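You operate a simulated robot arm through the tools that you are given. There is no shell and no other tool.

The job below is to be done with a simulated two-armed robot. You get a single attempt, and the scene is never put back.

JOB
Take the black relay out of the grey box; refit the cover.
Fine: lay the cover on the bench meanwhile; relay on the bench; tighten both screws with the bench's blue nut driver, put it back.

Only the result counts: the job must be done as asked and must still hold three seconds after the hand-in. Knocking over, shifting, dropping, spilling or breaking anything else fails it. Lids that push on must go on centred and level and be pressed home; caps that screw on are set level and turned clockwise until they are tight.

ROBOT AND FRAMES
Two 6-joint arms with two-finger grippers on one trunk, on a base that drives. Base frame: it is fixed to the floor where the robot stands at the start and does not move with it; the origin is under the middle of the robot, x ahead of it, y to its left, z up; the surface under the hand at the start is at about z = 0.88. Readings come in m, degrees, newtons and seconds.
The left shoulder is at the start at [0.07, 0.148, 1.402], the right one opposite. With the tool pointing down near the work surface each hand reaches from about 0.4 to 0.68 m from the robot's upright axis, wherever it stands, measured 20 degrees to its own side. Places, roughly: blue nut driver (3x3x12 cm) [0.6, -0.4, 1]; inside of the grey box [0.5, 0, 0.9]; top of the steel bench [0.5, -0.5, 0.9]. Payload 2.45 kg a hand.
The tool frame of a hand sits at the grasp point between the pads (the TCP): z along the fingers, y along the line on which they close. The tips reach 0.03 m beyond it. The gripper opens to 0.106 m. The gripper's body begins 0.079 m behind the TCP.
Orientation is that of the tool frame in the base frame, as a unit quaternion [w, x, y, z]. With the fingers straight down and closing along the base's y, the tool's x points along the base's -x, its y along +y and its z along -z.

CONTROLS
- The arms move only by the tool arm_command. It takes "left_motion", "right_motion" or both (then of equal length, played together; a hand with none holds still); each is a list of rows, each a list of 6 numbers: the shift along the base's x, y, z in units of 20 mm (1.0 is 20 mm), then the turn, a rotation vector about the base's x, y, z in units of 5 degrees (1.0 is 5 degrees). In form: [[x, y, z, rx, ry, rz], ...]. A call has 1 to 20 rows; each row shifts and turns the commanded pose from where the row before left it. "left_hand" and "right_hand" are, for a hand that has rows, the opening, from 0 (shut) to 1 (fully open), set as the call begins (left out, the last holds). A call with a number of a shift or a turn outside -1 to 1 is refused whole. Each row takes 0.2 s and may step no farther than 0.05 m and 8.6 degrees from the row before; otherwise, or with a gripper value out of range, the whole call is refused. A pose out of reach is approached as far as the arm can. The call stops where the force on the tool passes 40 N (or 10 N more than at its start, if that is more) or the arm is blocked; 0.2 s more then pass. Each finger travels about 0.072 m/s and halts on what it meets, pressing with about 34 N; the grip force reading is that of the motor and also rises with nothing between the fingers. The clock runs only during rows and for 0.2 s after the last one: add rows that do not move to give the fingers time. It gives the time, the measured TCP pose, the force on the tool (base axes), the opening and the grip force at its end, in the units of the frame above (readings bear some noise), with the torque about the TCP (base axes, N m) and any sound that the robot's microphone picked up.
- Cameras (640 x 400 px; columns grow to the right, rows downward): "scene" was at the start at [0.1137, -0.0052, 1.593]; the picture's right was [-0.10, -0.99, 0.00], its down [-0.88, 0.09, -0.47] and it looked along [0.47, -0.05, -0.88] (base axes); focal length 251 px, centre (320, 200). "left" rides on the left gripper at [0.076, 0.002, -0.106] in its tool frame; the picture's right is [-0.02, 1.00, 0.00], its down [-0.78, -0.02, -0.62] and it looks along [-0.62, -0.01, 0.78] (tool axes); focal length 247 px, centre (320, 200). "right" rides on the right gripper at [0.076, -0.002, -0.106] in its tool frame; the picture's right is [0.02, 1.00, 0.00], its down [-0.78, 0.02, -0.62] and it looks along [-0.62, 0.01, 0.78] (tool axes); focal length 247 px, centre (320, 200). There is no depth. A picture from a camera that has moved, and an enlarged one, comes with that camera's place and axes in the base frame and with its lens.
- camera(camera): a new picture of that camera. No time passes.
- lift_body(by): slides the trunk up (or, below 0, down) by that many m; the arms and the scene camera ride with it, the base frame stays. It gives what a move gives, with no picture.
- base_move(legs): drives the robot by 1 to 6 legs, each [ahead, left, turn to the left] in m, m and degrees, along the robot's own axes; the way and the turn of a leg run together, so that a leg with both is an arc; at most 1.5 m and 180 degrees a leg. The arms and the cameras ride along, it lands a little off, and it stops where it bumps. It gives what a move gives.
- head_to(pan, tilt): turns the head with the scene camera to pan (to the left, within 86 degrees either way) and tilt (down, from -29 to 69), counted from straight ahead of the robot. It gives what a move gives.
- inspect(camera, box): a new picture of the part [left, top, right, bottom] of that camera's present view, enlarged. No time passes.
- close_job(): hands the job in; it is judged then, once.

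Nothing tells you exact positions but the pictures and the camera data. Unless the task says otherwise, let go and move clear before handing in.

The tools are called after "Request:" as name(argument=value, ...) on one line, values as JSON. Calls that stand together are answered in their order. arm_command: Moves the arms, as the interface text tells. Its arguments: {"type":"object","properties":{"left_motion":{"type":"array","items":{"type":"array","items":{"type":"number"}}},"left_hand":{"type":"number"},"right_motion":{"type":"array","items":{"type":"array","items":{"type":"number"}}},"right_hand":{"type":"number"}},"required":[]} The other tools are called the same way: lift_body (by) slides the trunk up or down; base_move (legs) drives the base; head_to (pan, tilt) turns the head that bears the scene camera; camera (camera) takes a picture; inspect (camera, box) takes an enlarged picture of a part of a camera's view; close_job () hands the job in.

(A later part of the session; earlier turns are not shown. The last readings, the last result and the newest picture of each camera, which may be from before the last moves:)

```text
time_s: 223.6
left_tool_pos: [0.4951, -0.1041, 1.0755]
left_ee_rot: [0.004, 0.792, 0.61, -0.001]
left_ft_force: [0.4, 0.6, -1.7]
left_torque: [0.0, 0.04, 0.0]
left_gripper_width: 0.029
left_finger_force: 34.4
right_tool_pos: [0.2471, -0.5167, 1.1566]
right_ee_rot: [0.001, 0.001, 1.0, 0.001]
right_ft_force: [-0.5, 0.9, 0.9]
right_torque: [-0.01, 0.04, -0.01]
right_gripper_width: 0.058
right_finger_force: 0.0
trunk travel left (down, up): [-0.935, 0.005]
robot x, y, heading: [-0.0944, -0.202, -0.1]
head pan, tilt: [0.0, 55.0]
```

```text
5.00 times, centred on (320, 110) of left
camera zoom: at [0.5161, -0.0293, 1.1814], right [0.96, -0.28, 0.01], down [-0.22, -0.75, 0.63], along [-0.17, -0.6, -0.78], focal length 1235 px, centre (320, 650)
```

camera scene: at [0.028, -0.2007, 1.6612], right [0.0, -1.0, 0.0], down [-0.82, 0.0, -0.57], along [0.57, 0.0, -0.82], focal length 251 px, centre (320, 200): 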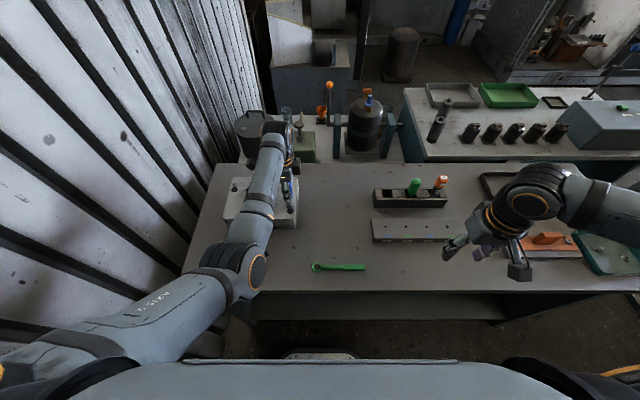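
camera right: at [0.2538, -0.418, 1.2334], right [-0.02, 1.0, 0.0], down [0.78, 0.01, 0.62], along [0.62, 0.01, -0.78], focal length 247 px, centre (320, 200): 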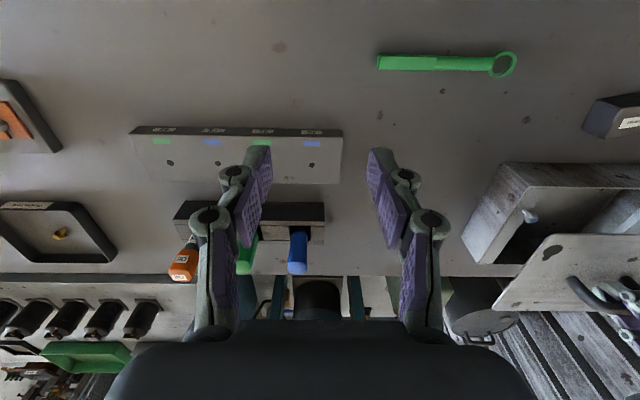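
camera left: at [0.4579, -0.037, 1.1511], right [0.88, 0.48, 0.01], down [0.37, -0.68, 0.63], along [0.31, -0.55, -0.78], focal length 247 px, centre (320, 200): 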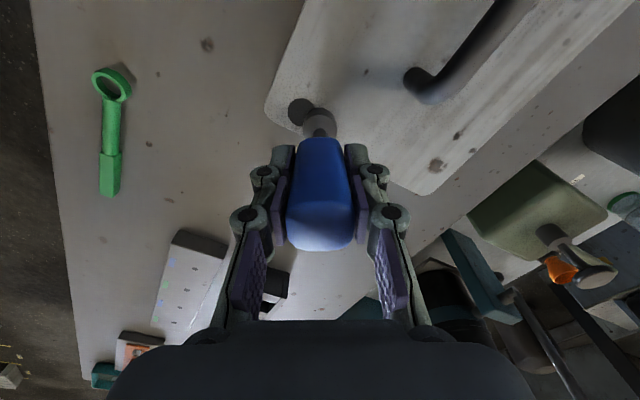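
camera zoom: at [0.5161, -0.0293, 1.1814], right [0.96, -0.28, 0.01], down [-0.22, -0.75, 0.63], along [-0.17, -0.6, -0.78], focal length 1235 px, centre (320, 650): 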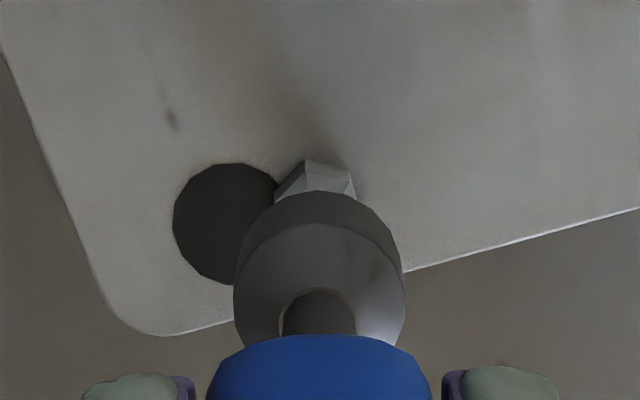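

The screw did not move at all over those 45°: it is hard against its stop and the driver just slips at 0.47 N·m, so the right screw is tight. Next is the left screw; I'll raise the tool and go round in front of the handle.

Request:
arm_command(left_motion=[[0, 0, 0.8, 0, 0, 1], [0, 0, 0.8, 0, 0, 1], [0, 0, 0.1, 0, 0, 1], [0, 0, 0, 0, 0, 1], [0, 0, 0, 0, 0, 1], [0, 0, 0, 0, 0, 1], [0, 0, 0, 0, 0, 1], [0, 0, 0, 0, 0, 1], [0, 0, 0, 0, 0, 1], [0, 0, 0, 0, 0, 1], [0, 0, 0, 0, 0, 1], [0, 0, 0, 0, 0, 1], [0, 0, 0, 0, 0, 1], [0, 0, 0, 0, 0, 1], [0, 0, 0, 0, 0, 1], [0, 0, 0, 0, 0, 1], [0, 0, 0, 0, 0, 1], [0, 0, 0, 0, 0, 1], [0, 0, 0, 0, 0, 1], [0, 0, 0, 0, 0, 1]])

Request:
base_move(legs=[[0, 0.204, 0], [0.093, 0, 0]])

Request:
arm_command(left_motion=[[0, 0, 0, 0, 0, 1], [0, 0, 0, 0, 0, 0], [0, 0, 0, 0, 0, 0], [0, 0, 0, 0, 0, 0], [0, 0, 0, 0, 0, 0]])

Request:
camera(camera="left")

Request:
camera(camera="scene")

```text
time_s: 227.8
left_tool_pos: [0.4961, -0.104, 1.1094]
left_ee_rot: [0.004, 0.042, 0.999, 0.002]
left_ft_force: [0.4, -0.2, -1.2]
left_torque: [-0.02, 0.02, 0.01]
left_gripper_width: 0.0291
left_finger_force: 33.4
right_tool_pos: [0.2463, -0.5166, 1.1556]
right_ee_rot: [0.001, 0.002, 1.0, 0.001]
right_ft_force: [-0.1, -0.3, -0.1]
right_torque: [0.0, 0.04, -0.03]
right_gripper_width: 0.0581
right_finger_force: 0.2
trunk travel left (down, up): [-0.935, 0.005]
robot x, y, heading: [-0.0898, -0.2026, -0.2]
head pan, tilt: [0.0, 55.0]
```

```text
time_s: 230.1
left_tool_pos: [0.5836, 0.1014, 1.1129]
left_ee_rot: [0.006, 0.042, 0.999, 0.003]
left_ft_force: [-0.7, -0.1, -0.2]
left_torque: [0.04, -0.06, 0.01]
left_gripper_width: 0.0292
left_finger_force: 33.8
right_tool_pos: [0.3361, -0.3112, 1.1579]
right_ee_rot: [0.003, 0.001, 1.0, 0.002]
right_ft_force: [-0.7, 0.3, 0.8]
right_torque: [0.03, -0.05, 0.01]
right_gripper_width: 0.0585
right_finger_force: 0.0
trunk travel left (down, up): [-0.935, 0.005]
robot x, y, heading: [0.0014, 0.0044, 0.1]
head pan, tilt: [0.0, 55.0]
```

```text
time_s: 231.3
left_tool_pos: [0.5877, 0.1015, 1.1101]
left_ee_rot: [0.004, -0.003, 1.0, 0.002]
left_ft_force: [-0.7, 0.4, -0.7]
left_torque: [0.02, -0.03, 0.03]
left_gripper_width: 0.029
left_finger_force: 34.1
right_tool_pos: [0.3402, -0.3103, 1.1567]
right_ee_rot: [0.002, 0.001, 1.0, 0.001]
right_ft_force: [0.1, 0.4, 0.3]
right_torque: [-0.01, -0.02, 0.0]
right_gripper_width: 0.0583
right_finger_force: 0.0
trunk travel left (down, up): [-0.935, 0.005]
robot x, y, heading: [-0.0008, 0.0066, 0.1]
head pan, tilt: [0.0, 55.0]
```

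```text
taken
camera left: at [0.5111, 0.1013, 1.2166], right [0.02, 1.0, 0.01], down [0.78, -0.02, 0.63], along [0.63, -0.01, -0.78], focal length 247 px, centre (320, 200)
```

left: 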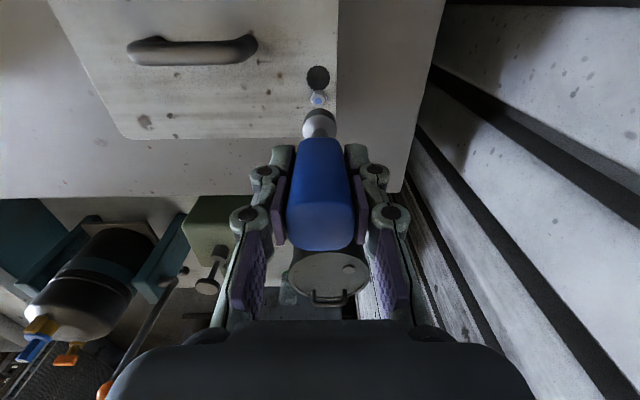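

```text
taken
camera scene: at [0.1197, 0.004, 1.6614], right [0.0, -1.0, 0.0], down [-0.82, 0.0, -0.57], along [0.57, 0.0, -0.82], focal length 251 px, centre (320, 200)
```

scene: 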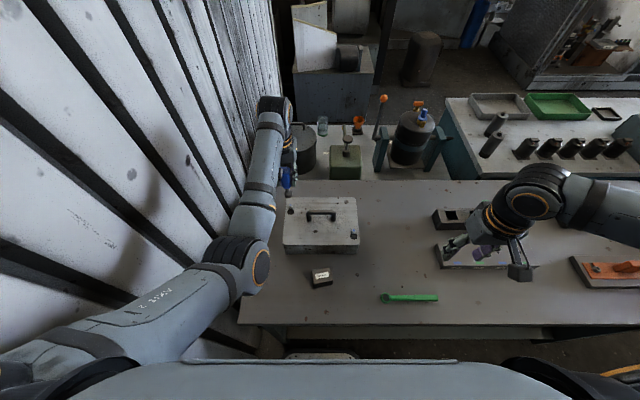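

I'm over the left screw at yaw 0. I'll turn the hand to +120° in the air first so a long clockwise stroke is available.

Request:
arm_command(left_motion=[[0, 0, 0, 0, 0, 1], [0, 0, 0, 0, 0, 1], [0, 0, 0, 0, 0, 1], [0, 0, 0, 0, 0, 1], [0, 0, 0, 0, 0, 1], [0, 0, 0, 0, 0, 1], [0, 0, 0, 0, 0, 1], [0, 0, 0, 0, 0, 1], [0, 0, 0, 0, 0, 1], [0, 0, 0, 0, 0, 1], [0, 0, 0, 0, 0, 1], [0, 0, 0, 0, 0, 1]])

Request:
arm_command(left_motion=[[0, 0, 0, 0, 0, 1], [0, 0, 0, 0, 0, 1], [0, 0, 0, 0, 0, 1], [0, 0, 0, 0, 0, 1], [0, 0, 0, 0, 0, 1], [0, 0, 0, 0, 0, 1], [0, 0, 0, 0, 0, 1], [0, 0, 0, 0, 0, 1], [0, 0, 0, 0, 0, 1], [0, 0, 0, 0, 0, 1], [0, 0, 0, 0, 0, 1], [0, 0, 0, 0, 0, 0.9], [0, 0, 0, 0, 0, 0]])

Request:
inspect(camera="left", box=[260, 50, 380, 150])

Request:
inspect(camera="scene", box=[270, 170, 310, 220])

Request:
inspect(camera="right", box=[540, 180, 640, 260])

```text
time_s: 233.9
left_tool_pos: [0.5889, 0.1021, 1.1098]
left_ee_rot: [0.002, -0.503, 0.864, 0.004]
left_ft_force: [-0.1, -0.1, -1.4]
left_torque: [0.03, 0.03, -0.01]
left_gripper_width: 0.029
left_finger_force: 33.5
right_tool_pos: [0.3411, -0.3114, 1.1565]
right_ee_rot: [0.001, 0.0, 1.0, 0.0]
right_ft_force: [0.7, -0.5, 0.2]
right_torque: [0.02, 0.0, -0.01]
right_gripper_width: 0.0581
right_finger_force: 0.0
trunk travel left (down, up): [-0.935, 0.005]
robot x, y, heading: [0.0003, 0.0026, -0.2]
head pan, tilt: [0.0, 55.0]
```

```text
time_s: 236.7
left_tool_pos: [0.5888, 0.1012, 1.1104]
left_ee_rot: [0.002, 0.865, -0.501, -0.005]
left_ft_force: [0.5, 0.3, -1.6]
left_torque: [0.03, 0.0, -0.02]
left_gripper_width: 0.0293
left_finger_force: 34.2
right_tool_pos: [0.3415, -0.3109, 1.1568]
right_ee_rot: [0.001, 0.002, 1.0, 0.001]
right_ft_force: [0.1, 0.8, -0.4]
right_torque: [0.01, -0.01, 0.0]
right_gripper_width: 0.0585
right_finger_force: 0.1
trunk travel left (down, up): [-0.935, 0.005]
robot x, y, heading: [-0.0007, 0.0009, 0.1]
head pan, tilt: [0.0, 55.0]
```

```text
4.00 times, centred on (320, 100) of left
camera zoom: at [0.627, 0.0334, 1.216], right [-0.88, -0.48, 0.01], down [-0.37, 0.69, 0.63], along [-0.3, 0.55, -0.78], focal length 988 px, centre (320, 600)
```

zoom: 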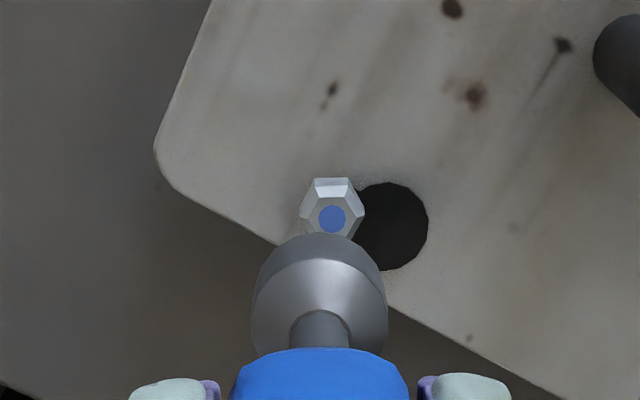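

```text
8.00 times, centred on (290, 195) of scene
camera zoom: at [0.1218, 0.0043, 1.6612], right [0.0, -1.0, 0.0], down [-0.82, 0.0, -0.57], along [0.57, 0.0, -0.82], focal length 2009 px, centre (560, 240)
```

zoom: 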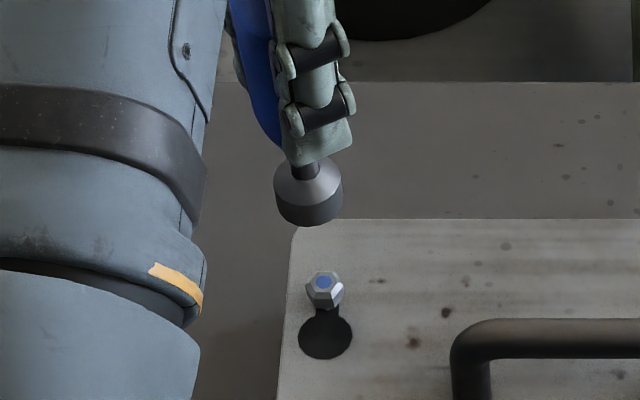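

```text
5.00 times, centred on (590, 220) of right
camera zoom: at [0.2633, -0.3125, 1.2636], right [-0.02, 1.0, 0.0], down [0.78, 0.01, 0.62], along [0.62, 0.01, -0.78], focal length 1235 px, centre (-1030, 100)
```

zoom: 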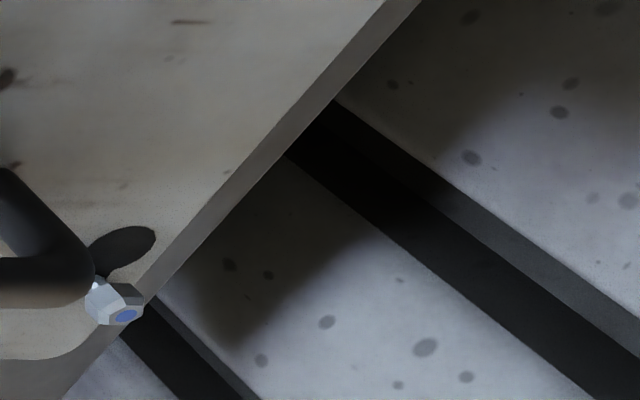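

Relative to the socket, the left screw is about 2 mm toward -x and 1 mm toward -y. I'll correct, lower partway and re-measure.

Request:
arm_command(left_motion=[[-0.115, -0.05, -0.4, 0, 0, 0], [0, 0, -0.65, 0, 0, 0], [0, 0, -0.65, 0, 0, 0], [0, 0, 0, 0, 0, 0]])

Request:
inspect(camera="left", box=[270, 60, 370, 140])

Request:
inspect(camera="scene", box=[275, 180, 310, 215])

Request:
inspect(camera="right", box=[540, 200, 620, 270])

```text
time_s: 237.7
left_tool_pos: [0.5869, 0.0999, 1.0743]
left_ee_rot: [0.0, 0.865, -0.501, -0.004]
left_ft_force: [-0.5, 0.2, -1.4]
left_torque: [-0.01, 0.0, 0.01]
left_gripper_width: 0.0291
left_finger_force: 34.4
right_tool_pos: [0.3409, -0.3109, 1.156]
right_ee_rot: [0.0, 0.0, 1.0, 0.001]
right_ft_force: [0.1, 0.8, 0.3]
right_torque: [0.02, -0.01, -0.02]
right_gripper_width: 0.0585
right_finger_force: 0.0
trunk travel left (down, up): [-0.935, 0.005]
robot x, y, heading: [0.0001, 0.0008, -0.0]
head pan, tilt: [0.0, 55.0]
```

```text
5.00 times, centred on (320, 100) of left
camera zoom: at [0.6247, 0.0328, 1.1809], right [-0.88, -0.48, 0.01], down [-0.37, 0.69, 0.63], along [-0.3, 0.55, -0.78], focal length 1235 px, centre (320, 700)
```

zoom: 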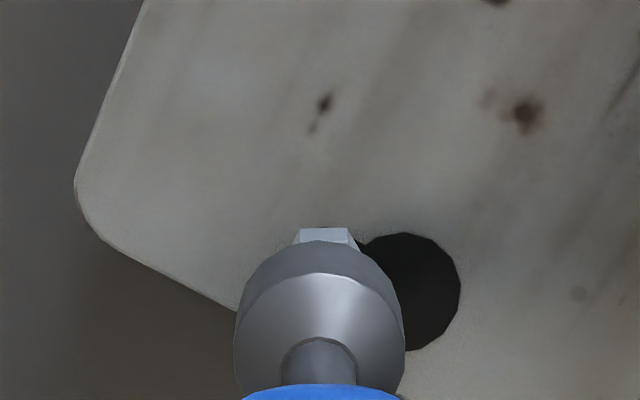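

```text
11.43 times, centred on (292, 198) of scene
camera zoom: at [0.1217, 0.0043, 1.6613], right [0.0, -1.0, 0.0], down [-0.82, 0.0, -0.57], along [0.57, 0.0, -0.82], focal length 2871 px, centre (634, 229)
```

zoom: 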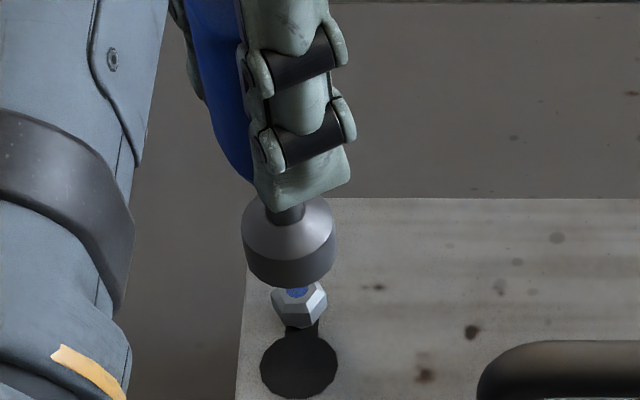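

```text
5.71 times, centred on (580, 235) of right
camera zoom: at [0.2632, -0.3125, 1.2636], right [-0.02, 1.0, 0.0], down [0.78, 0.01, 0.62], along [0.62, 0.01, -0.78], focal length 1411 px, centre (-1166, 0)
```

zoom: 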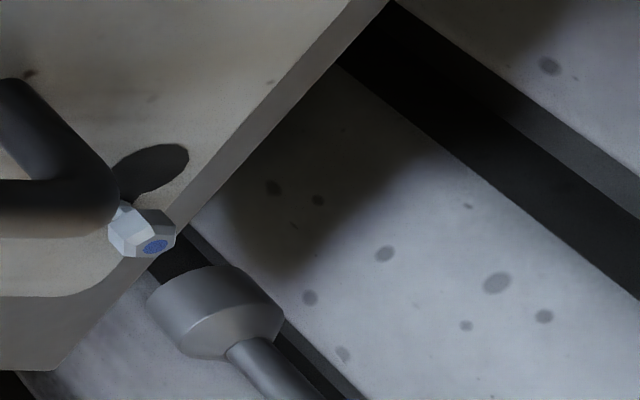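

Nearly there; 1 mm more in -x. Then I'll lower onto the head.

Request:
arm_command(left_motion=[[-0.05, 0, -0.2, 0, 0, 0], [0, 0, -0.25, 0, 0, 0], [0, 0, -0.25, 0, 0, 0], [0, 0, -0.25, 0, 0, 0], [0, 0, -0.25, 0, 0, 0], [0, 0, -0.15, 0, 0, 0], [0, 0, 0, 0, 0, 0]])

Request:
inspect(camera="right", box=[540, 200, 620, 270])

Request:
inspect(camera="scene", box=[275, 180, 310, 215])

```text
time_s: 239.3
left_tool_pos: [0.5856, 0.1007, 1.0481]
left_ee_rot: [0.001, 0.865, -0.502, -0.004]
left_ft_force: [0.0, 0.2, -1.3]
left_torque: [-0.01, -0.01, 0.01]
left_gripper_width: 0.0291
left_finger_force: 33.6
right_tool_pos: [0.3414, -0.3122, 1.1561]
right_ee_rot: [0.001, 0.0, 1.0, 0.001]
right_ft_force: [0.0, -0.8, -0.1]
right_torque: [0.04, 0.02, 0.0]
right_gripper_width: 0.0581
right_finger_force: 0.1
trunk travel left (down, up): [-0.935, 0.005]
robot x, y, heading: [-0.0025, 0.0015, 0.2]
head pan, tilt: [0.0, 55.0]
```

```text
5.71 times, centred on (580, 235) of right
camera zoom: at [0.2633, -0.3125, 1.2636], right [-0.02, 1.0, 0.0], down [0.78, 0.01, 0.62], along [0.62, 0.01, -0.78], focal length 1411 px, centre (-1166, 0)
```

zoom: 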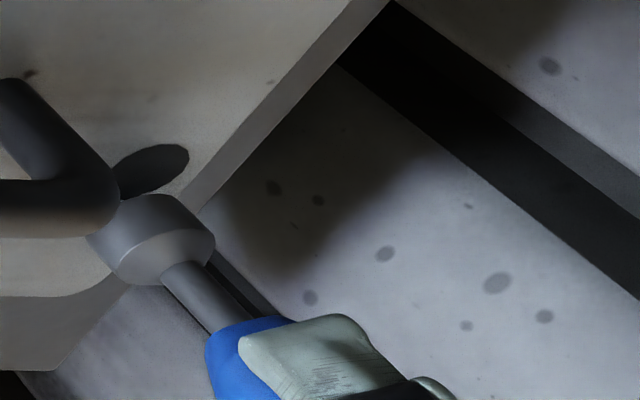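

```text
11.43 times, centred on (292, 198) of scene
camera zoom: at [0.1218, 0.0043, 1.6612], right [0.0, -1.0, 0.0], down [-0.82, 0.0, -0.57], along [0.57, 0.0, -0.82], focal length 2871 px, centre (634, 229)
```

zoom: 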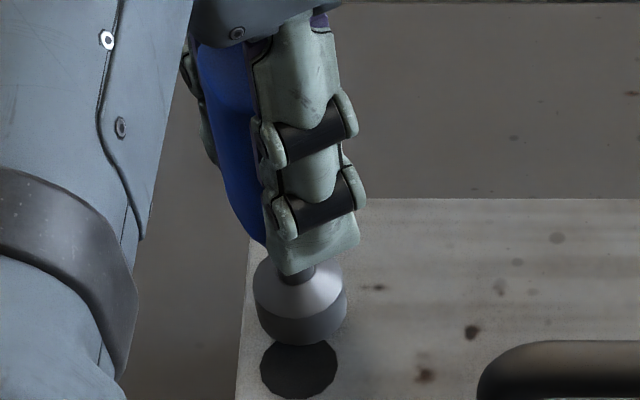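

The socket is over the left screw head with no resistance. Turning clockwise now.

Request:
arm_command(left_motion=[[0, 0, -0.03, 0, 0, -1], [0, 0, -0.03, 0, 0, -1], [0, 0, -0.02, 0, 0, -1], [0, 0, 0, 0, 0, -1], [0, 0, 0, 0, 0, -1], [0, 0, 0, 0, 0, -1], [0, 0, 0, 0, 0, -1], [0, 0, 0, 0, 0, -1], [0, 0, 0, 0, 0, -1], [0, 0, 0, 0, 0, -1], [0, 0, 0, 0, 0, -1], [0, 0, 0, 0, 0, -1], [0, 0, 0, 0, 0, -1], [0, 0, 0, 0, 0, -1], [0, 0, 0, 0, 0, -1], [0, 0, 0, 0, 0, -1], [0, 0, 0, 0, 0, -1], [0, 0, 0, 0, 0, -1], [0, 0, 0, 0, 0, -1], [0, 0, 0, 0, 0, -1]])

Request:
arm_command(left_motion=[[0, 0, -0.02, 0, 0, -1], [0, 0, 0, 0, 0, -1], [0, 0, 0, 0, 0, -1], [0, 0, 0, 0, 0, -1], [0, 0, 0, 0, 0, -1], [0, 0, 0, 0, 0, -1], [0, 0, 0, 0, 0, -1], [0, 0, 0, 0, 0, -1], [0, 0, 0, 0, 0, -1], [0, 0, 0, 0, 0, -1], [0, 0, 0, 0, 0, -1], [0, 0, 0, 0, 0, -1], [0, 0, 0, 0, 0, -1], [0, 0, 0, 0, 0, -1], [0, 0, 0, 0, 0, -1], [0, 0, 0, 0, 0, -1], [0, 0, 0, 0, 0, -1], [0, 0, 0, 0, 0, -1], [0, 0, 0, 0, 0, -1], [0, 0, 0, 0, 0, -1]])

```text
time_s: 243.5
left_tool_pos: [0.586, 0.0996, 1.0456]
left_ee_rot: [0.002, -0.171, 0.985, 0.003]
left_ft_force: [0.6, -0.5, -0.9]
left_torque: [0.0, -0.02, 0.04]
left_gripper_width: 0.0291
left_finger_force: 33.6
right_tool_pos: [0.3413, -0.3109, 1.1569]
right_ee_rot: [0.001, 0.001, 1.0, 0.0]
right_ft_force: [0.6, 0.1, 0.3]
right_torque: [0.05, -0.02, 0.02]
right_gripper_width: 0.0583
right_finger_force: 0.0
trunk travel left (down, up): [-0.935, 0.005]
robot x, y, heading: [0.0006, 0.0038, -0.2]
head pan, tilt: [0.0, 55.0]
```

```text
time_s: 247.7
left_tool_pos: [0.5852, 0.1006, 1.0471]
left_ee_rot: [0.004, 0.645, 0.764, 0.0]
left_ft_force: [-1.3, 1.0, -1.0]
left_torque: [0.01, -0.02, 0.03]
left_gripper_width: 0.0289
left_finger_force: 34.0
right_tool_pos: [0.3404, -0.3115, 1.1567]
right_ee_rot: [0.002, 0.0, 1.0, 0.001]
right_ft_force: [0.6, 0.0, 0.9]
right_torque: [0.0, -0.01, -0.02]
right_gripper_width: 0.0584
right_finger_force: 0.0
trunk travel left (down, up): [-0.935, 0.005]
robot x, y, heading: [-0.0022, 0.005, -0.1]
head pan, tilt: [0.0, 55.0]
```

Request:
arm_command(left_motion=[[0, 0, 0, 0, 0, -1], [0, 0, 0, 0, 0, -1], [0, 0, 0, 0, 0, -1], [0, 0, 0, 0, 0, -1], [0, 0, 0, 0, 0, -1], [0, 0, 0, 0, 0, -1], [0, 0, 0, 0, 0, -1], [0, 0, 0, 0, 0, -1], [0, 0, 0, 0, 0, -1], [0, 0, 0, 0, 0, -1], [0, 0, 0, 0, 0, -1], [0, 0, 0, 0, 0, -1], [0, 0, 0, 0, 0, -1], [0, 0, 0, 0, 0, -1], [0, 0, 0, 0, 0, -1], [0, 0, 0, 0, 0, -1], [0, 0, 0, 0, 0, -1], [0, 0, 0, 0, 0, -1], [0, 0, 0, 0, 0, -1]])

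Request:
arm_command(left_motion=[[0, 0, 0.4, 0, 0, 0], [0, 0, 0.6, 0, 0, 0], [0, 0, 0.6, 0, 0, 0], [0, 0, 0, 0, 0, 0]])

Request:
inspect(camera="right", box=[540, 200, 620, 270])

Request:
inspect(camera="scene", box=[275, 180, 310, 215])

```text
time_s: 251.7
left_tool_pos: [0.5861, 0.0999, 1.0467]
left_ee_rot: [0.003, 0.999, 0.041, -0.004]
left_ft_force: [0.6, -0.4, -0.9]
left_torque: [-0.01, -0.01, 0.06]
left_gripper_width: 0.029
left_finger_force: 34.2
right_tool_pos: [0.3406, -0.3105, 1.1565]
right_ee_rot: [0.001, 0.0, 1.0, 0.001]
right_ft_force: [-0.1, -0.5, 0.5]
right_torque: [0.02, 0.02, -0.02]
right_gripper_width: 0.0582
right_finger_force: 0.1
trunk travel left (down, up): [-0.935, 0.005]
robot x, y, heading: [-0.0033, 0.0014, -0.2]
head pan, tilt: [0.0, 55.0]
```

```text
time_s: 252.7
left_tool_pos: [0.5857, 0.1014, 1.0791]
left_ee_rot: [0.003, 0.999, 0.042, -0.003]
left_ft_force: [0.5, -0.3, -1.0]
left_torque: [0.03, 0.0, -0.02]
left_gripper_width: 0.0293
left_finger_force: 34.2
right_tool_pos: [0.3414, -0.3116, 1.1571]
right_ee_rot: [0.001, 0.001, 1.0, 0.001]
right_ft_force: [0.2, 0.9, 0.0]
right_torque: [-0.01, 0.03, -0.01]
right_gripper_width: 0.0583
right_finger_force: 0.1
trunk travel left (down, up): [-0.935, 0.005]
robot x, y, heading: [-0.0024, 0.0018, 0.1]
head pan, tilt: [0.0, 55.0]
```

```text
5.71 times, centred on (580, 235) of right
camera zoom: at [0.2634, -0.3125, 1.2636], right [-0.02, 1.0, 0.0], down [0.78, 0.01, 0.62], along [0.62, 0.01, -0.78], focal length 1411 px, centre (-1166, 0)
```

zoom: 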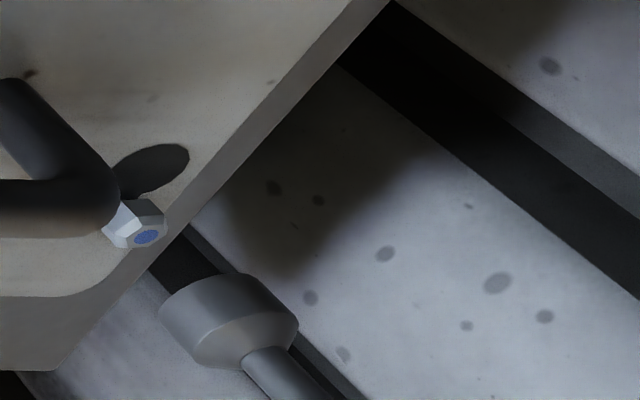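

```text
11.43 times, centred on (292, 198) of scene
camera zoom: at [0.1219, 0.0044, 1.6612], right [0.0, -1.0, 0.0], down [-0.82, 0.0, -0.57], along [0.57, 0.0, -0.82], focal length 2871 px, centre (634, 229)
```

zoom: 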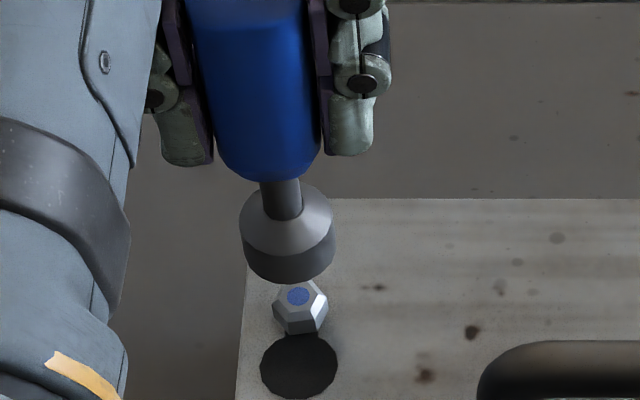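

It has come down about 4 mm. I'll rotate back 300° in the clear for the second stroke.

Request:
arm_command(left_motion=[[0, 0, 0, 0, 0, 1], [0, 0, 0, 0, 0, 1], [0, 0, 0, 0, 0, 1], [0, 0, 0, 0, 0, 1], [0, 0, 0, 0, 0, 1], [0, 0, 0, 0, 0, 1], [0, 0, 0, 0, 0, 1], [0, 0, 0, 0, 0, 1], [0, 0, 0, 0, 0, 1], [0, 0, 0, 0, 0, 1], [0, 0, 0, 0, 0, 1], [0, 0, 0, 0, 0, 1], [0, 0, 0, 0, 0, 1], [0, 0, 0, 0, 0, 1], [0, 0, 0, 0, 0, 1], [0, 0, 0, 0, 0, 1], [0, 0, 0, 0, 0, 1], [0, 0, 0, 0, 0, 1], [0, 0, 0, 0, 0, 1], [0, 0, 0, 0, 0, 1]])

Request:
arm_command(left_motion=[[0, 0, 0, 0, 0, 1], [0, 0, 0, 0, 0, 1], [0, 0, 0, 0, 0, 1], [0, 0, 0, 0, 0, 1], [0, 0, 0, 0, 0, 1], [0, 0, 0, 0, 0, 1], [0, 0, 0, 0, 0, 1], [0, 0, 0, 0, 0, 1], [0, 0, 0, 0, 0, 1], [0, 0, 0, 0, 0, 1], [0, 0, 0, 0, 0, 1], [0, 0, 0, 0, 0, 1], [0, 0, 0, 0, 0, 1], [0, 0, 0, 0, 0, 1], [0, 0, 0, 0, 0, 1], [0, 0, 0, 0, 0, 1], [0, 0, 0, 0, 0, 1], [0, 0, 0, 0, 0, 1], [0, 0, 0, 0, 0, 1], [0, 0, 0, 0, 0, 1]])

Request:
arm_command(left_motion=[[0, 0, 0, 0, 0, 1], [0, 0, 0, 0, 0, 1], [0, 0, 0, 0, 0, 1], [0, 0, 0, 0, 0, 1], [0, 0, 0, 0, 0, 1], [0, 0, 0, 0, 0, 1], [0, 0, 0, 0, 0, 1], [0, 0, 0, 0, 0, 1], [0, 0, 0, 0, 0, 1], [0, 0, 0, 0, 0, 1], [0, 0, 0, 0, 0, 1], [0, 0, 0, 0, 0, 1], [0, 0, 0, 0, 0, 1], [0, 0, 0, 0, 0, 1], [0, 0, 0, 0, 0, 1], [0, 0, 0, 0, 0, 1], [0, 0, 0, 0, 0, 1], [0, 0, 0, 0, 0, 1], [0, 0, 0, 0, 0, 1], [0, 0, 0, 0, 0, 1]])

Request:
inspect(camera="scene", box=[275, 180, 310, 215])

Request:
inspect(camera="left", box=[270, 60, 370, 140])

```text
time_s: 256.9
left_tool_pos: [0.585, 0.1006, 1.0788]
left_ee_rot: [0.004, 0.61, 0.793, -0.001]
left_ft_force: [-0.8, 0.2, -0.8]
left_torque: [0.02, 0.01, 0.01]
left_gripper_width: 0.029
left_finger_force: 33.9
right_tool_pos: [0.3414, -0.3109, 1.1576]
right_ee_rot: [0.001, 0.002, 1.0, 0.001]
right_ft_force: [-0.2, 0.4, 0.3]
right_torque: [0.0, 0.01, -0.01]
right_gripper_width: 0.058
right_finger_force: 0.1
trunk travel left (down, up): [-0.935, 0.005]
robot x, y, heading: [0.0013, 0.0033, 0.0]
head pan, tilt: [0.0, 55.0]
```

```text
time_s: 261.1
left_tool_pos: [0.5855, 0.1001, 1.0787]
left_ee_rot: [0.003, -0.216, 0.976, 0.003]
left_ft_force: [-1.1, -0.1, -1.5]
left_torque: [0.03, -0.01, 0.04]
left_gripper_width: 0.0288
left_finger_force: 34.0
right_tool_pos: [0.3401, -0.3104, 1.1581]
right_ee_rot: [0.001, 0.001, 1.0, 0.001]
right_ft_force: [0.4, 0.2, 0.3]
right_torque: [-0.03, -0.01, 0.01]
right_gripper_width: 0.0581
right_finger_force: 0.0
trunk travel left (down, up): [-0.935, 0.005]
robot x, y, heading: [-0.0007, 0.0059, -0.0]
head pan, tilt: [0.0, 55.0]
```

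```text
time_s: 265.3
left_tool_pos: [0.5857, 0.101, 1.0776]
left_ee_rot: [0.001, 0.886, -0.463, -0.004]
left_ft_force: [1.1, -0.1, -1.4]
left_torque: [0.01, 0.02, 0.01]
left_gripper_width: 0.0291
left_finger_force: 33.4
right_tool_pos: [0.3404, -0.3107, 1.1564]
right_ee_rot: [0.0, 0.001, 1.0, 0.0]
right_ft_force: [0.7, -0.3, -0.4]
right_torque: [-0.04, 0.0, 0.02]
right_gripper_width: 0.0585
right_finger_force: 0.1
trunk travel left (down, up): [-0.935, 0.005]
robot x, y, heading: [-0.0015, 0.0057, 0.1]
head pan, tilt: [0.0, 55.0]
```

```text
11.43 times, centred on (292, 198) of scene
camera zoom: at [0.1218, 0.0043, 1.6612], right [0.0, -1.0, 0.0], down [-0.82, 0.0, -0.57], along [0.57, 0.0, -0.82], focal length 2871 px, centre (634, 229)
```

zoom: 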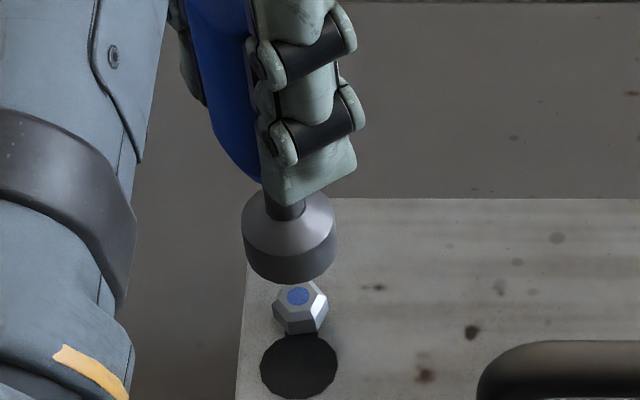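

```text
5.00 times, centred on (320, 100) of left
camera zoom: at [0.6296, 0.036, 1.1843], right [-0.83, -0.55, 0.01], down [-0.43, 0.65, 0.63], along [-0.35, 0.52, -0.78], focal length 1235 px, centre (320, 700)
```

zoom: 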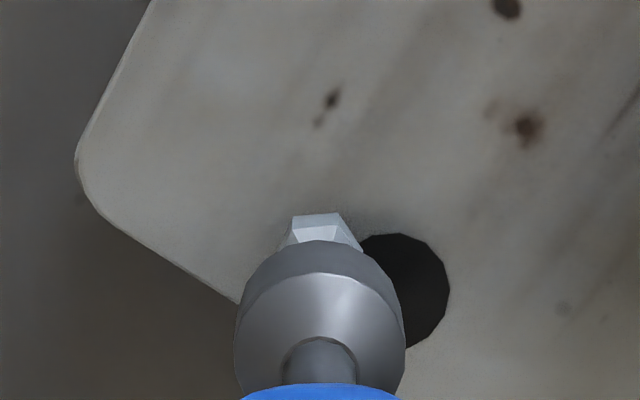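

Aligned. Lowering onto the head for the second stroke.

Request:
arm_command(left_motion=[[0, 0, -0.3, 0, 0, 0], [0, 0, -0.3, 0, 0, 0], [0, 0, -0.3, 0, 0, 0], [0, 0, -0.3, 0, 0, 0], [0, 0, -0.2, 0, 0, 0], [0, 0, -0.15, 0, 0, 0], [0, 0, -0.08, 0, 0, 0], [0, 0, 0, 0, 0, 0]])

Request:
arm_command(left_motion=[[0, 0, 0, 0, 0, -1], [0, 0, 0, 0, 0, -1], [0, 0, 0, 0, 0, -1], [0, 0, 0, 0, 0, -1], [0, 0, 0, 0, 0, -1], [0, 0, 0, 0, 0, -1], [0, 0, 0, 0, 0, -1], [0, 0, 0, 0, 0, -1], [0, 0, 0, 0, 0, -1], [0, 0, 0, 0, 0, -1], [0, 0, 0, 0, 0, -1], [0, 0, 0, 0, 0, -1], [0, 0, 0, 0, 0, -1], [0, 0, 0, 0, 0, -1], [0, 0, 0, 0, 0, -1], [0, 0, 0, 0, 0, -1], [0, 0, 0, 0, 0, -1], [0, 0, 0, 0, 0, -1], [0, 0, 0, 0, 0, -1], [0, 0, 0, 0, 0, -1]])

Request:
arm_command(left_motion=[[0, 0, 0, 0, 0, -1], [0, 0, 0, 0, 0, -1], [0, 0, 0, 0, 0, -1], [0, 0, 0, 0, 0, -1], [0, 0, 0, 0, 0, -1], [0, 0, 0, 0, 0, -1], [0, 0, 0, 0, 0, -1], [0, 0, 0, 0, 0, -1], [0, 0, 0, 0, 0, -1], [0, 0, 0, 0, 0, -1]])

```text
time_s: 267.1
left_tool_pos: [0.5851, 0.1007, 1.0462]
left_ee_rot: [0.0, 0.886, -0.464, -0.004]
left_ft_force: [-0.7, 0.7, -1.2]
left_torque: [0.02, -0.01, 0.0]
left_gripper_width: 0.029
left_finger_force: 33.8
right_tool_pos: [0.3415, -0.3111, 1.1561]
right_ee_rot: [0.001, 0.001, 1.0, 0.001]
right_ft_force: [-0.2, 0.5, 0.5]
right_torque: [0.03, 0.04, 0.02]
right_gripper_width: 0.0583
right_finger_force: 0.0
trunk travel left (down, up): [-0.935, 0.005]
robot x, y, heading: [-0.0004, 0.0005, -0.1]
head pan, tilt: [0.0, 55.0]
```

```text
time_s: 271.3
left_tool_pos: [0.5867, 0.1008, 1.046]
left_ee_rot: [0.003, -0.214, 0.977, 0.004]
left_ft_force: [0.3, 0.1, -1.1]
left_torque: [-0.02, -0.05, 0.06]
left_gripper_width: 0.0293
left_finger_force: 34.0
right_tool_pos: [0.3411, -0.3113, 1.1564]
right_ee_rot: [0.001, 0.0, 1.0, 0.0]
right_ft_force: [-0.3, -0.5, 0.8]
right_torque: [0.02, 0.0, 0.0]
right_gripper_width: 0.0583
right_finger_force: 0.0
trunk travel left (down, up): [-0.935, 0.005]
robot x, y, heading: [0.0003, 0.001, -0.0]
head pan, tilt: [0.0, 55.0]
```

```text
time_s: 273.5
left_tool_pos: [0.5862, 0.1018, 1.0464]
left_ee_rot: [0.005, 0.219, 0.976, 0.002]
left_ft_force: [-1.1, 0.5, -0.5]
left_torque: [-0.03, 0.01, 0.03]
left_gripper_width: 0.029
left_finger_force: 34.5
right_tool_pos: [0.3419, -0.3111, 1.1568]
right_ee_rot: [0.0, 0.0, 1.0, 0.001]
right_ft_force: [0.7, -0.2, -0.2]
right_torque: [0.01, 0.0, -0.02]
right_gripper_width: 0.0585
right_finger_force: 0.1
trunk travel left (down, up): [-0.935, 0.005]
robot x, y, heading: [0.0017, 0.0038, 0.1]
head pan, tilt: [0.0, 55.0]
```

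Request:
arm_command(left_motion=[[0, 0, -0.03, 0, 0, -1], [0, 0, -0.03, 0, 0, -1], [0, 0, -0.03, 0, 0, -1], [0, 0, 0, 0, 0, -1], [0, 0, 0, 0, 0, -1], [0, 0, 0, 0, 0, -1], [0, 0, 0, 0, 0, -1], [0, 0, 0, 0, 0, -1], [0, 0, 0, 0, 0, -1], [0, 0, 0, 0, 0, -1]])

Request:
arm_command(left_motion=[[0, 0, 0, 0, 0, -1], [0, 0, 0, 0, 0, -1], [0, 0, 0, 0, 0, -1], [0, 0, 0, 0, 0, -1], [0, 0, 0, 0, 0, -1], [0, 0, 0, 0, 0, -1], [0, 0, 0, 0, 0, -1], [0, 0, 0, 0, 0, -1], [0, 0, 0, 0, 0, -1], [0, 0, 0, 0, 0, -1]])

Request:
arm_command(left_motion=[[0, 0, 0, 0, 0, -1], [0, 0, 0, 0, 0, -1], [0, 0, 0, 0, 0, -1], [0, 0, 0, 0, 0, -1], [0, 0, 0, 0, 0, -1], [0, 0, 0, 0, 0, -1], [0, 0, 0, 0, 0, -1], [0, 0, 0, 0, 0, -1], [0, 0, 0, 0, 0, -1], [0, 0, 0, 0, 0, -1]])

```text
time_s: 275.7
left_tool_pos: [0.5867, 0.1018, 1.0442]
left_ee_rot: [0.005, 0.611, 0.791, 0.0]
left_ft_force: [0.5, -0.2, -1.6]
left_torque: [-0.01, 0.0, 0.03]
left_gripper_width: 0.029
left_finger_force: 33.8
right_tool_pos: [0.3413, -0.3105, 1.1562]
right_ee_rot: [0.0, 0.002, 1.0, 0.001]
right_ft_force: [0.1, 0.7, 0.6]
right_torque: [0.01, 0.01, -0.02]
right_gripper_width: 0.0581
right_finger_force: 0.1
trunk travel left (down, up): [-0.935, 0.005]
robot x, y, heading: [-0.0002, 0.001, 0.1]
head pan, tilt: [0.0, 55.0]
```

```text
time_s: 277.9
left_tool_pos: [0.5863, 0.1007, 1.0447]
left_ee_rot: [0.005, 0.888, 0.459, -0.002]
left_ft_force: [-0.5, 0.3, -0.1]
left_torque: [0.04, -0.01, 0.05]
left_gripper_width: 0.0289
left_finger_force: 34.2
right_tool_pos: [0.3407, -0.3103, 1.1562]
right_ee_rot: [0.001, 0.001, 1.0, 0.001]
right_ft_force: [0.1, -0.3, 0.0]
right_torque: [0.01, 0.0, 0.0]
right_gripper_width: 0.0583
right_finger_force: 0.0
trunk travel left (down, up): [-0.935, 0.005]
robot x, y, heading: [-0.001, 0.0025, -0.0]
head pan, tilt: [0.0, 55.0]
```

```text
time_s: 280.1
left_tool_pos: [0.586, 0.1004, 1.0446]
left_ee_rot: [0.003, 0.999, 0.041, -0.003]
left_ft_force: [0.9, 0.1, -1.8]
left_torque: [-0.01, 0.0, 0.45]
left_gripper_width: 0.029
left_finger_force: 34.1
right_tool_pos: [0.3422, -0.3112, 1.1564]
right_ee_rot: [0.002, 0.001, 1.0, 0.001]
right_ft_force: [0.2, 0.5, 0.0]
right_torque: [-0.01, -0.01, -0.04]
right_gripper_width: 0.0585
right_finger_force: 0.0
trunk travel left (down, up): [-0.935, 0.005]
robot x, y, heading: [0.003, 0.0013, -0.1]
head pan, tilt: [0.0, 55.0]
```

The torque has risen to 0.45 N·m, so the left screw has reached its stop as well. I'll lift off and look, then give it one more firm turn to be sure.

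Request:
arm_command(left_motion=[[0, 0, 0.4, 0, 0, 0], [0, 0, 0.6, 0, 0, 0], [0, 0, 0.6, 0, 0, 0], [0, 0, 0, 0, 0, 0]])

Request:
inspect(camera="right", box=[540, 200, 600, 260])

Request:
inspect(camera="scene", box=[278, 190, 303, 215])

Request:
inspect(camera="left", box=[270, 60, 370, 140])

```text
time_s: 281.1
left_tool_pos: [0.5861, 0.1001, 1.0774]
left_ee_rot: [0.004, 0.999, 0.041, -0.003]
left_ft_force: [0.7, 0.0, -1.6]
left_torque: [-0.01, 0.02, 0.06]
left_gripper_width: 0.0292
left_finger_force: 34.3
right_tool_pos: [0.3408, -0.3112, 1.1559]
right_ee_rot: [0.001, 0.001, 1.0, 0.0]
right_ft_force: [0.1, 0.1, 0.2]
right_torque: [-0.01, 0.0, -0.01]
right_gripper_width: 0.0585
right_finger_force: 0.0
trunk travel left (down, up): [-0.935, 0.005]
robot x, y, heading: [-0.0007, 0.0007, 0.3]
head pan, tilt: [0.0, 55.0]
```

```text
6.67 times, centred on (570, 230) of right
camera zoom: at [0.2634, -0.3125, 1.2636], right [-0.02, 1.0, 0.0], down [0.78, 0.01, 0.62], along [0.62, 0.01, -0.78], focal length 1646 px, centre (-1347, 0)
```

zoom: 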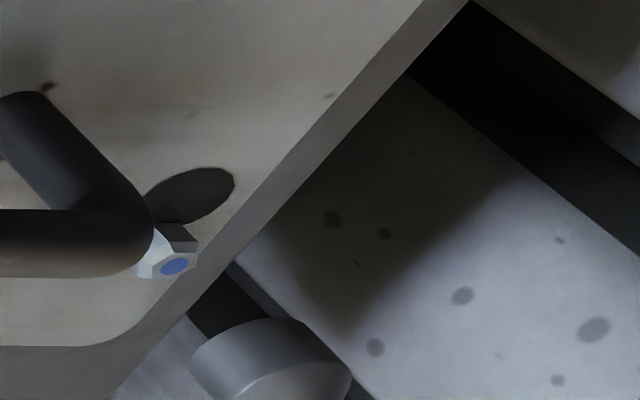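

```text
16.00 times, centred on (290, 202) of scene
camera zoom: at [0.1219, 0.0044, 1.6612], right [0.0, -1.0, 0.0], down [-0.82, 0.0, -0.57], along [0.57, 0.0, -0.82], focal length 4019 px, centre (792, 160)
```

zoom: 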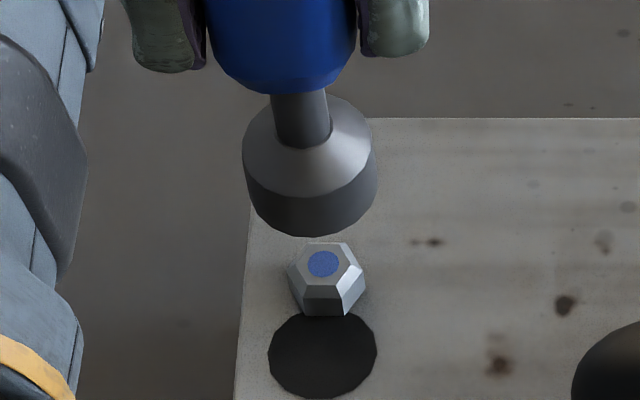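

```text
5.00 times, centred on (320, 100) of left
camera zoom: at [0.6637, 0.1051, 1.1836], right [0.06, -1.0, 0.01], down [-0.78, -0.04, 0.63], along [-0.63, -0.04, -0.78], focal length 1235 px, centre (320, 700)
```

zoom: 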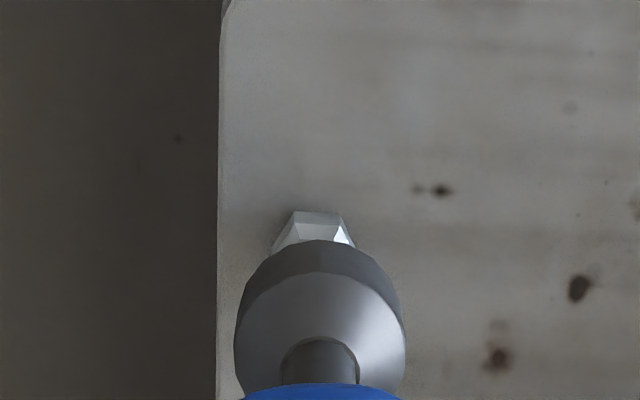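

The left head is flush, just like the right one. For certainty I'll back the hand 60°, re-engage and press the turn to the torque limit once more.

Request:
arm_command(left_motion=[[0, 0, 0, 0, 0, 1], [0, 0, 0, 0, 0, 1], [0, 0, 0, 0, 0, 1], [0, 0, 0, 0, 0, 1], [0, 0, 0, 0, 0, 1], [0, 0, 0, 0, 0, 1], [0, 0, 0, 0, 0, 1], [0, 0, 0, 0, 0, 1], [0, 0, 0, 0, 0, 1], [0, 0, 0, 0, 0, 1], [0, 0, 0, 0, 0, 1], [0, 0, 0, 0, 0, 1], [0, 0, 0, 0, 0, 0]])

Request:
arm_command(left_motion=[[0, 0, -0.3, 0, 0, 0], [0, 0, -0.3, 0, 0, 0], [0, 0, -0.3, 0, 0, 0], [0, 0, -0.3, 0, 0, 0], [0, 0, -0.2, 0, 0, 0], [0, 0, -0.15, 0, 0, 0], [0, 0, -0.08, 0, 0, 0], [0, 0, 0, 0, 0, 0]])

Request:
arm_command(left_motion=[[0, 0, 0, 0, 0, -1], [0, 0, 0, 0, 0, -1], [0, 0, 0, 0, 0, -1], [0, 0, 0, 0, 0, -1]])

Request:
arm_command(left_motion=[[0, 0, 0, 0, 0, -1], [0, 0, 0, 0, 0, -1], [0, 0, 0, 0, 0, -1], [0, 0, 0, 0, 0, -1]])

```text
time_s: 283.9
left_tool_pos: [0.5856, 0.1013, 1.0761]
left_ee_rot: [0.004, 0.845, 0.535, -0.002]
left_ft_force: [0.2, -0.6, -0.6]
left_torque: [-0.01, -0.01, 0.03]
left_gripper_width: 0.0292
left_finger_force: 33.9
right_tool_pos: [0.3413, -0.3101, 1.1555]
right_ee_rot: [0.002, 0.001, 1.0, 0.001]
right_ft_force: [0.2, -0.1, -0.1]
right_torque: [0.06, 0.02, -0.03]
right_gripper_width: 0.0583
right_finger_force: 0.0
trunk travel left (down, up): [-0.935, 0.005]
robot x, y, heading: [0.0009, 0.0047, -0.1]
head pan, tilt: [0.0, 55.0]
```

```text
time_s: 285.7
left_tool_pos: [0.5864, 0.1014, 1.0437]
left_ee_rot: [0.004, 0.844, 0.536, -0.002]
left_ft_force: [-0.5, -0.2, -1.8]
left_torque: [-0.03, -0.02, -0.01]
left_gripper_width: 0.0292
left_finger_force: 33.8
right_tool_pos: [0.341, -0.3113, 1.1572]
right_ee_rot: [0.0, 0.0, 1.0, 0.001]
right_ft_force: [0.3, -0.5, -0.4]
right_torque: [-0.02, 0.02, 0.02]
right_gripper_width: 0.0583
right_finger_force: 0.0
trunk travel left (down, up): [-0.935, 0.005]
robot x, y, heading: [0.0013, -0.0009, -0.1]
head pan, tilt: [0.0, 55.0]
```

```text
time_s: 286.7
left_tool_pos: [0.5862, 0.1014, 1.0437]
left_ee_rot: [0.004, 0.925, 0.38, -0.002]
left_ft_force: [-0.6, -0.7, -0.5]
left_torque: [-0.02, -0.02, 0.28]
left_gripper_width: 0.0291
left_finger_force: 33.4
right_tool_pos: [0.3407, -0.3114, 1.1558]
right_ee_rot: [0.001, 0.001, 1.0, 0.001]
right_ft_force: [-0.5, -0.3, -0.4]
right_torque: [0.0, 0.03, -0.01]
right_gripper_width: 0.0582
right_finger_force: 0.2
trunk travel left (down, up): [-0.935, 0.005]
robot x, y, heading: [-0.0032, 0.005, 0.1]
head pan, tilt: [0.0, 55.0]
```

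```text
time_s: 287.7
left_tool_pos: [0.5858, 0.1006, 1.0433]
left_ee_rot: [0.003, 0.977, 0.214, -0.003]
left_ft_force: [0.5, 0.2, -1.3]
left_torque: [0.01, 0.02, 0.42]
left_gripper_width: 0.0291
left_finger_force: 33.9
right_tool_pos: [0.3407, -0.3106, 1.1579]
right_ee_rot: [0.001, 0.0, 1.0, 0.0]
right_ft_force: [0.3, 0.3, 0.8]
right_torque: [-0.01, 0.01, 0.02]
right_gripper_width: 0.0581
right_finger_force: 0.1
trunk travel left (down, up): [-0.935, 0.005]
robot x, y, heading: [-0.0013, 0.005, -0.0]
head pan, tilt: [0.0, 55.0]
```

Request:
arm_command(left_motion=[[0, 0, 0, 0, 0, -1], [0, 0, 0, 0, 0, -1], [0, 0, 0, 0, 0, -1]])

Request:
arm_command(left_motion=[[0, 0, 0.4, 0, 0, 0], [0, 0, 0.6, 0, 0, 0], [0, 0, 0.8, 0, 0, 0], [0, 0, 0.8, 0, 0, 0], [0, 0, 0.7, 0, 0, 0], [0, 0, 0, 0, 0, 0]])

Request:
inspect(camera="scene", box=[270, 170, 370, 260])

Request:
camera(camera="scene")

```text
time_s: 288.5
left_tool_pos: [0.5851, 0.1011, 1.0437]
left_ee_rot: [0.002, 0.996, 0.084, -0.003]
left_ft_force: [0.5, -0.2, -2.3]
left_torque: [0.02, -0.03, 0.48]
left_gripper_width: 0.0289
left_finger_force: 34.2
right_tool_pos: [0.3406, -0.3112, 1.1566]
right_ee_rot: [0.001, 0.0, 1.0, 0.001]
right_ft_force: [-0.2, 0.4, -0.4]
right_torque: [0.0, 0.02, 0.02]
right_gripper_width: 0.0583
right_finger_force: 0.1
trunk travel left (down, up): [-0.935, 0.005]
robot x, y, heading: [-0.0012, 0.0002, 0.2]
head pan, tilt: [0.0, 55.0]
```

```text
time_s: 289.9
left_tool_pos: [0.5858, 0.1009, 1.1099]
left_ee_rot: [0.003, 0.996, 0.085, -0.004]
left_ft_force: [-0.2, 0.2, -1.1]
left_torque: [0.03, -0.02, -0.02]
left_gripper_width: 0.0292
left_finger_force: 33.7
right_tool_pos: [0.3402, -0.3118, 1.1562]
right_ee_rot: [0.001, 0.0, 1.0, 0.0]
right_ft_force: [0.2, -0.2, 0.2]
right_torque: [0.0, -0.03, 0.0]
right_gripper_width: 0.0582
right_finger_force: 0.0
trunk travel left (down, up): [-0.935, 0.005]
robot x, y, heading: [0.0019, -0.0004, -0.1]
head pan, tilt: [0.0, 55.0]
```

```text
4.44 times, centred on (320, 215) of scene
camera zoom: at [0.1219, 0.0044, 1.6612], right [0.0, -1.0, 0.0], down [-0.82, 0.0, -0.57], along [0.57, 0.0, -0.82], focal length 1116 px, centre (320, 133)
```

zoom: 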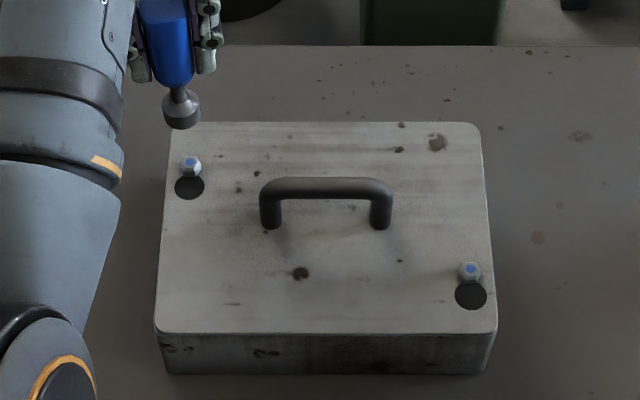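

```text
taken
camera scene: at [0.1219, 0.0044, 1.6612], right [0.0, -1.0, 0.0], down [-0.82, 0.0, -0.57], along [0.57, 0.0, -0.82], focal length 251 px, centre (320, 200)
```

scene: 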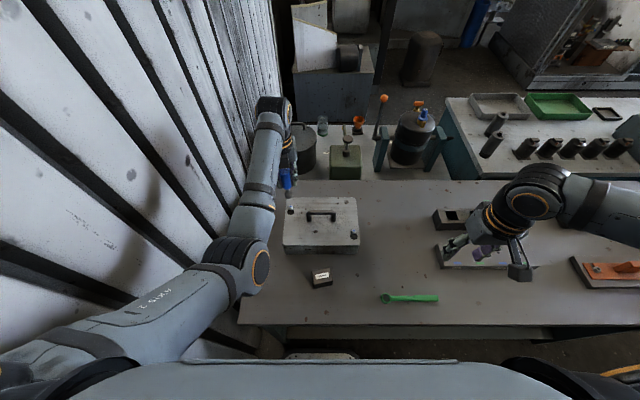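

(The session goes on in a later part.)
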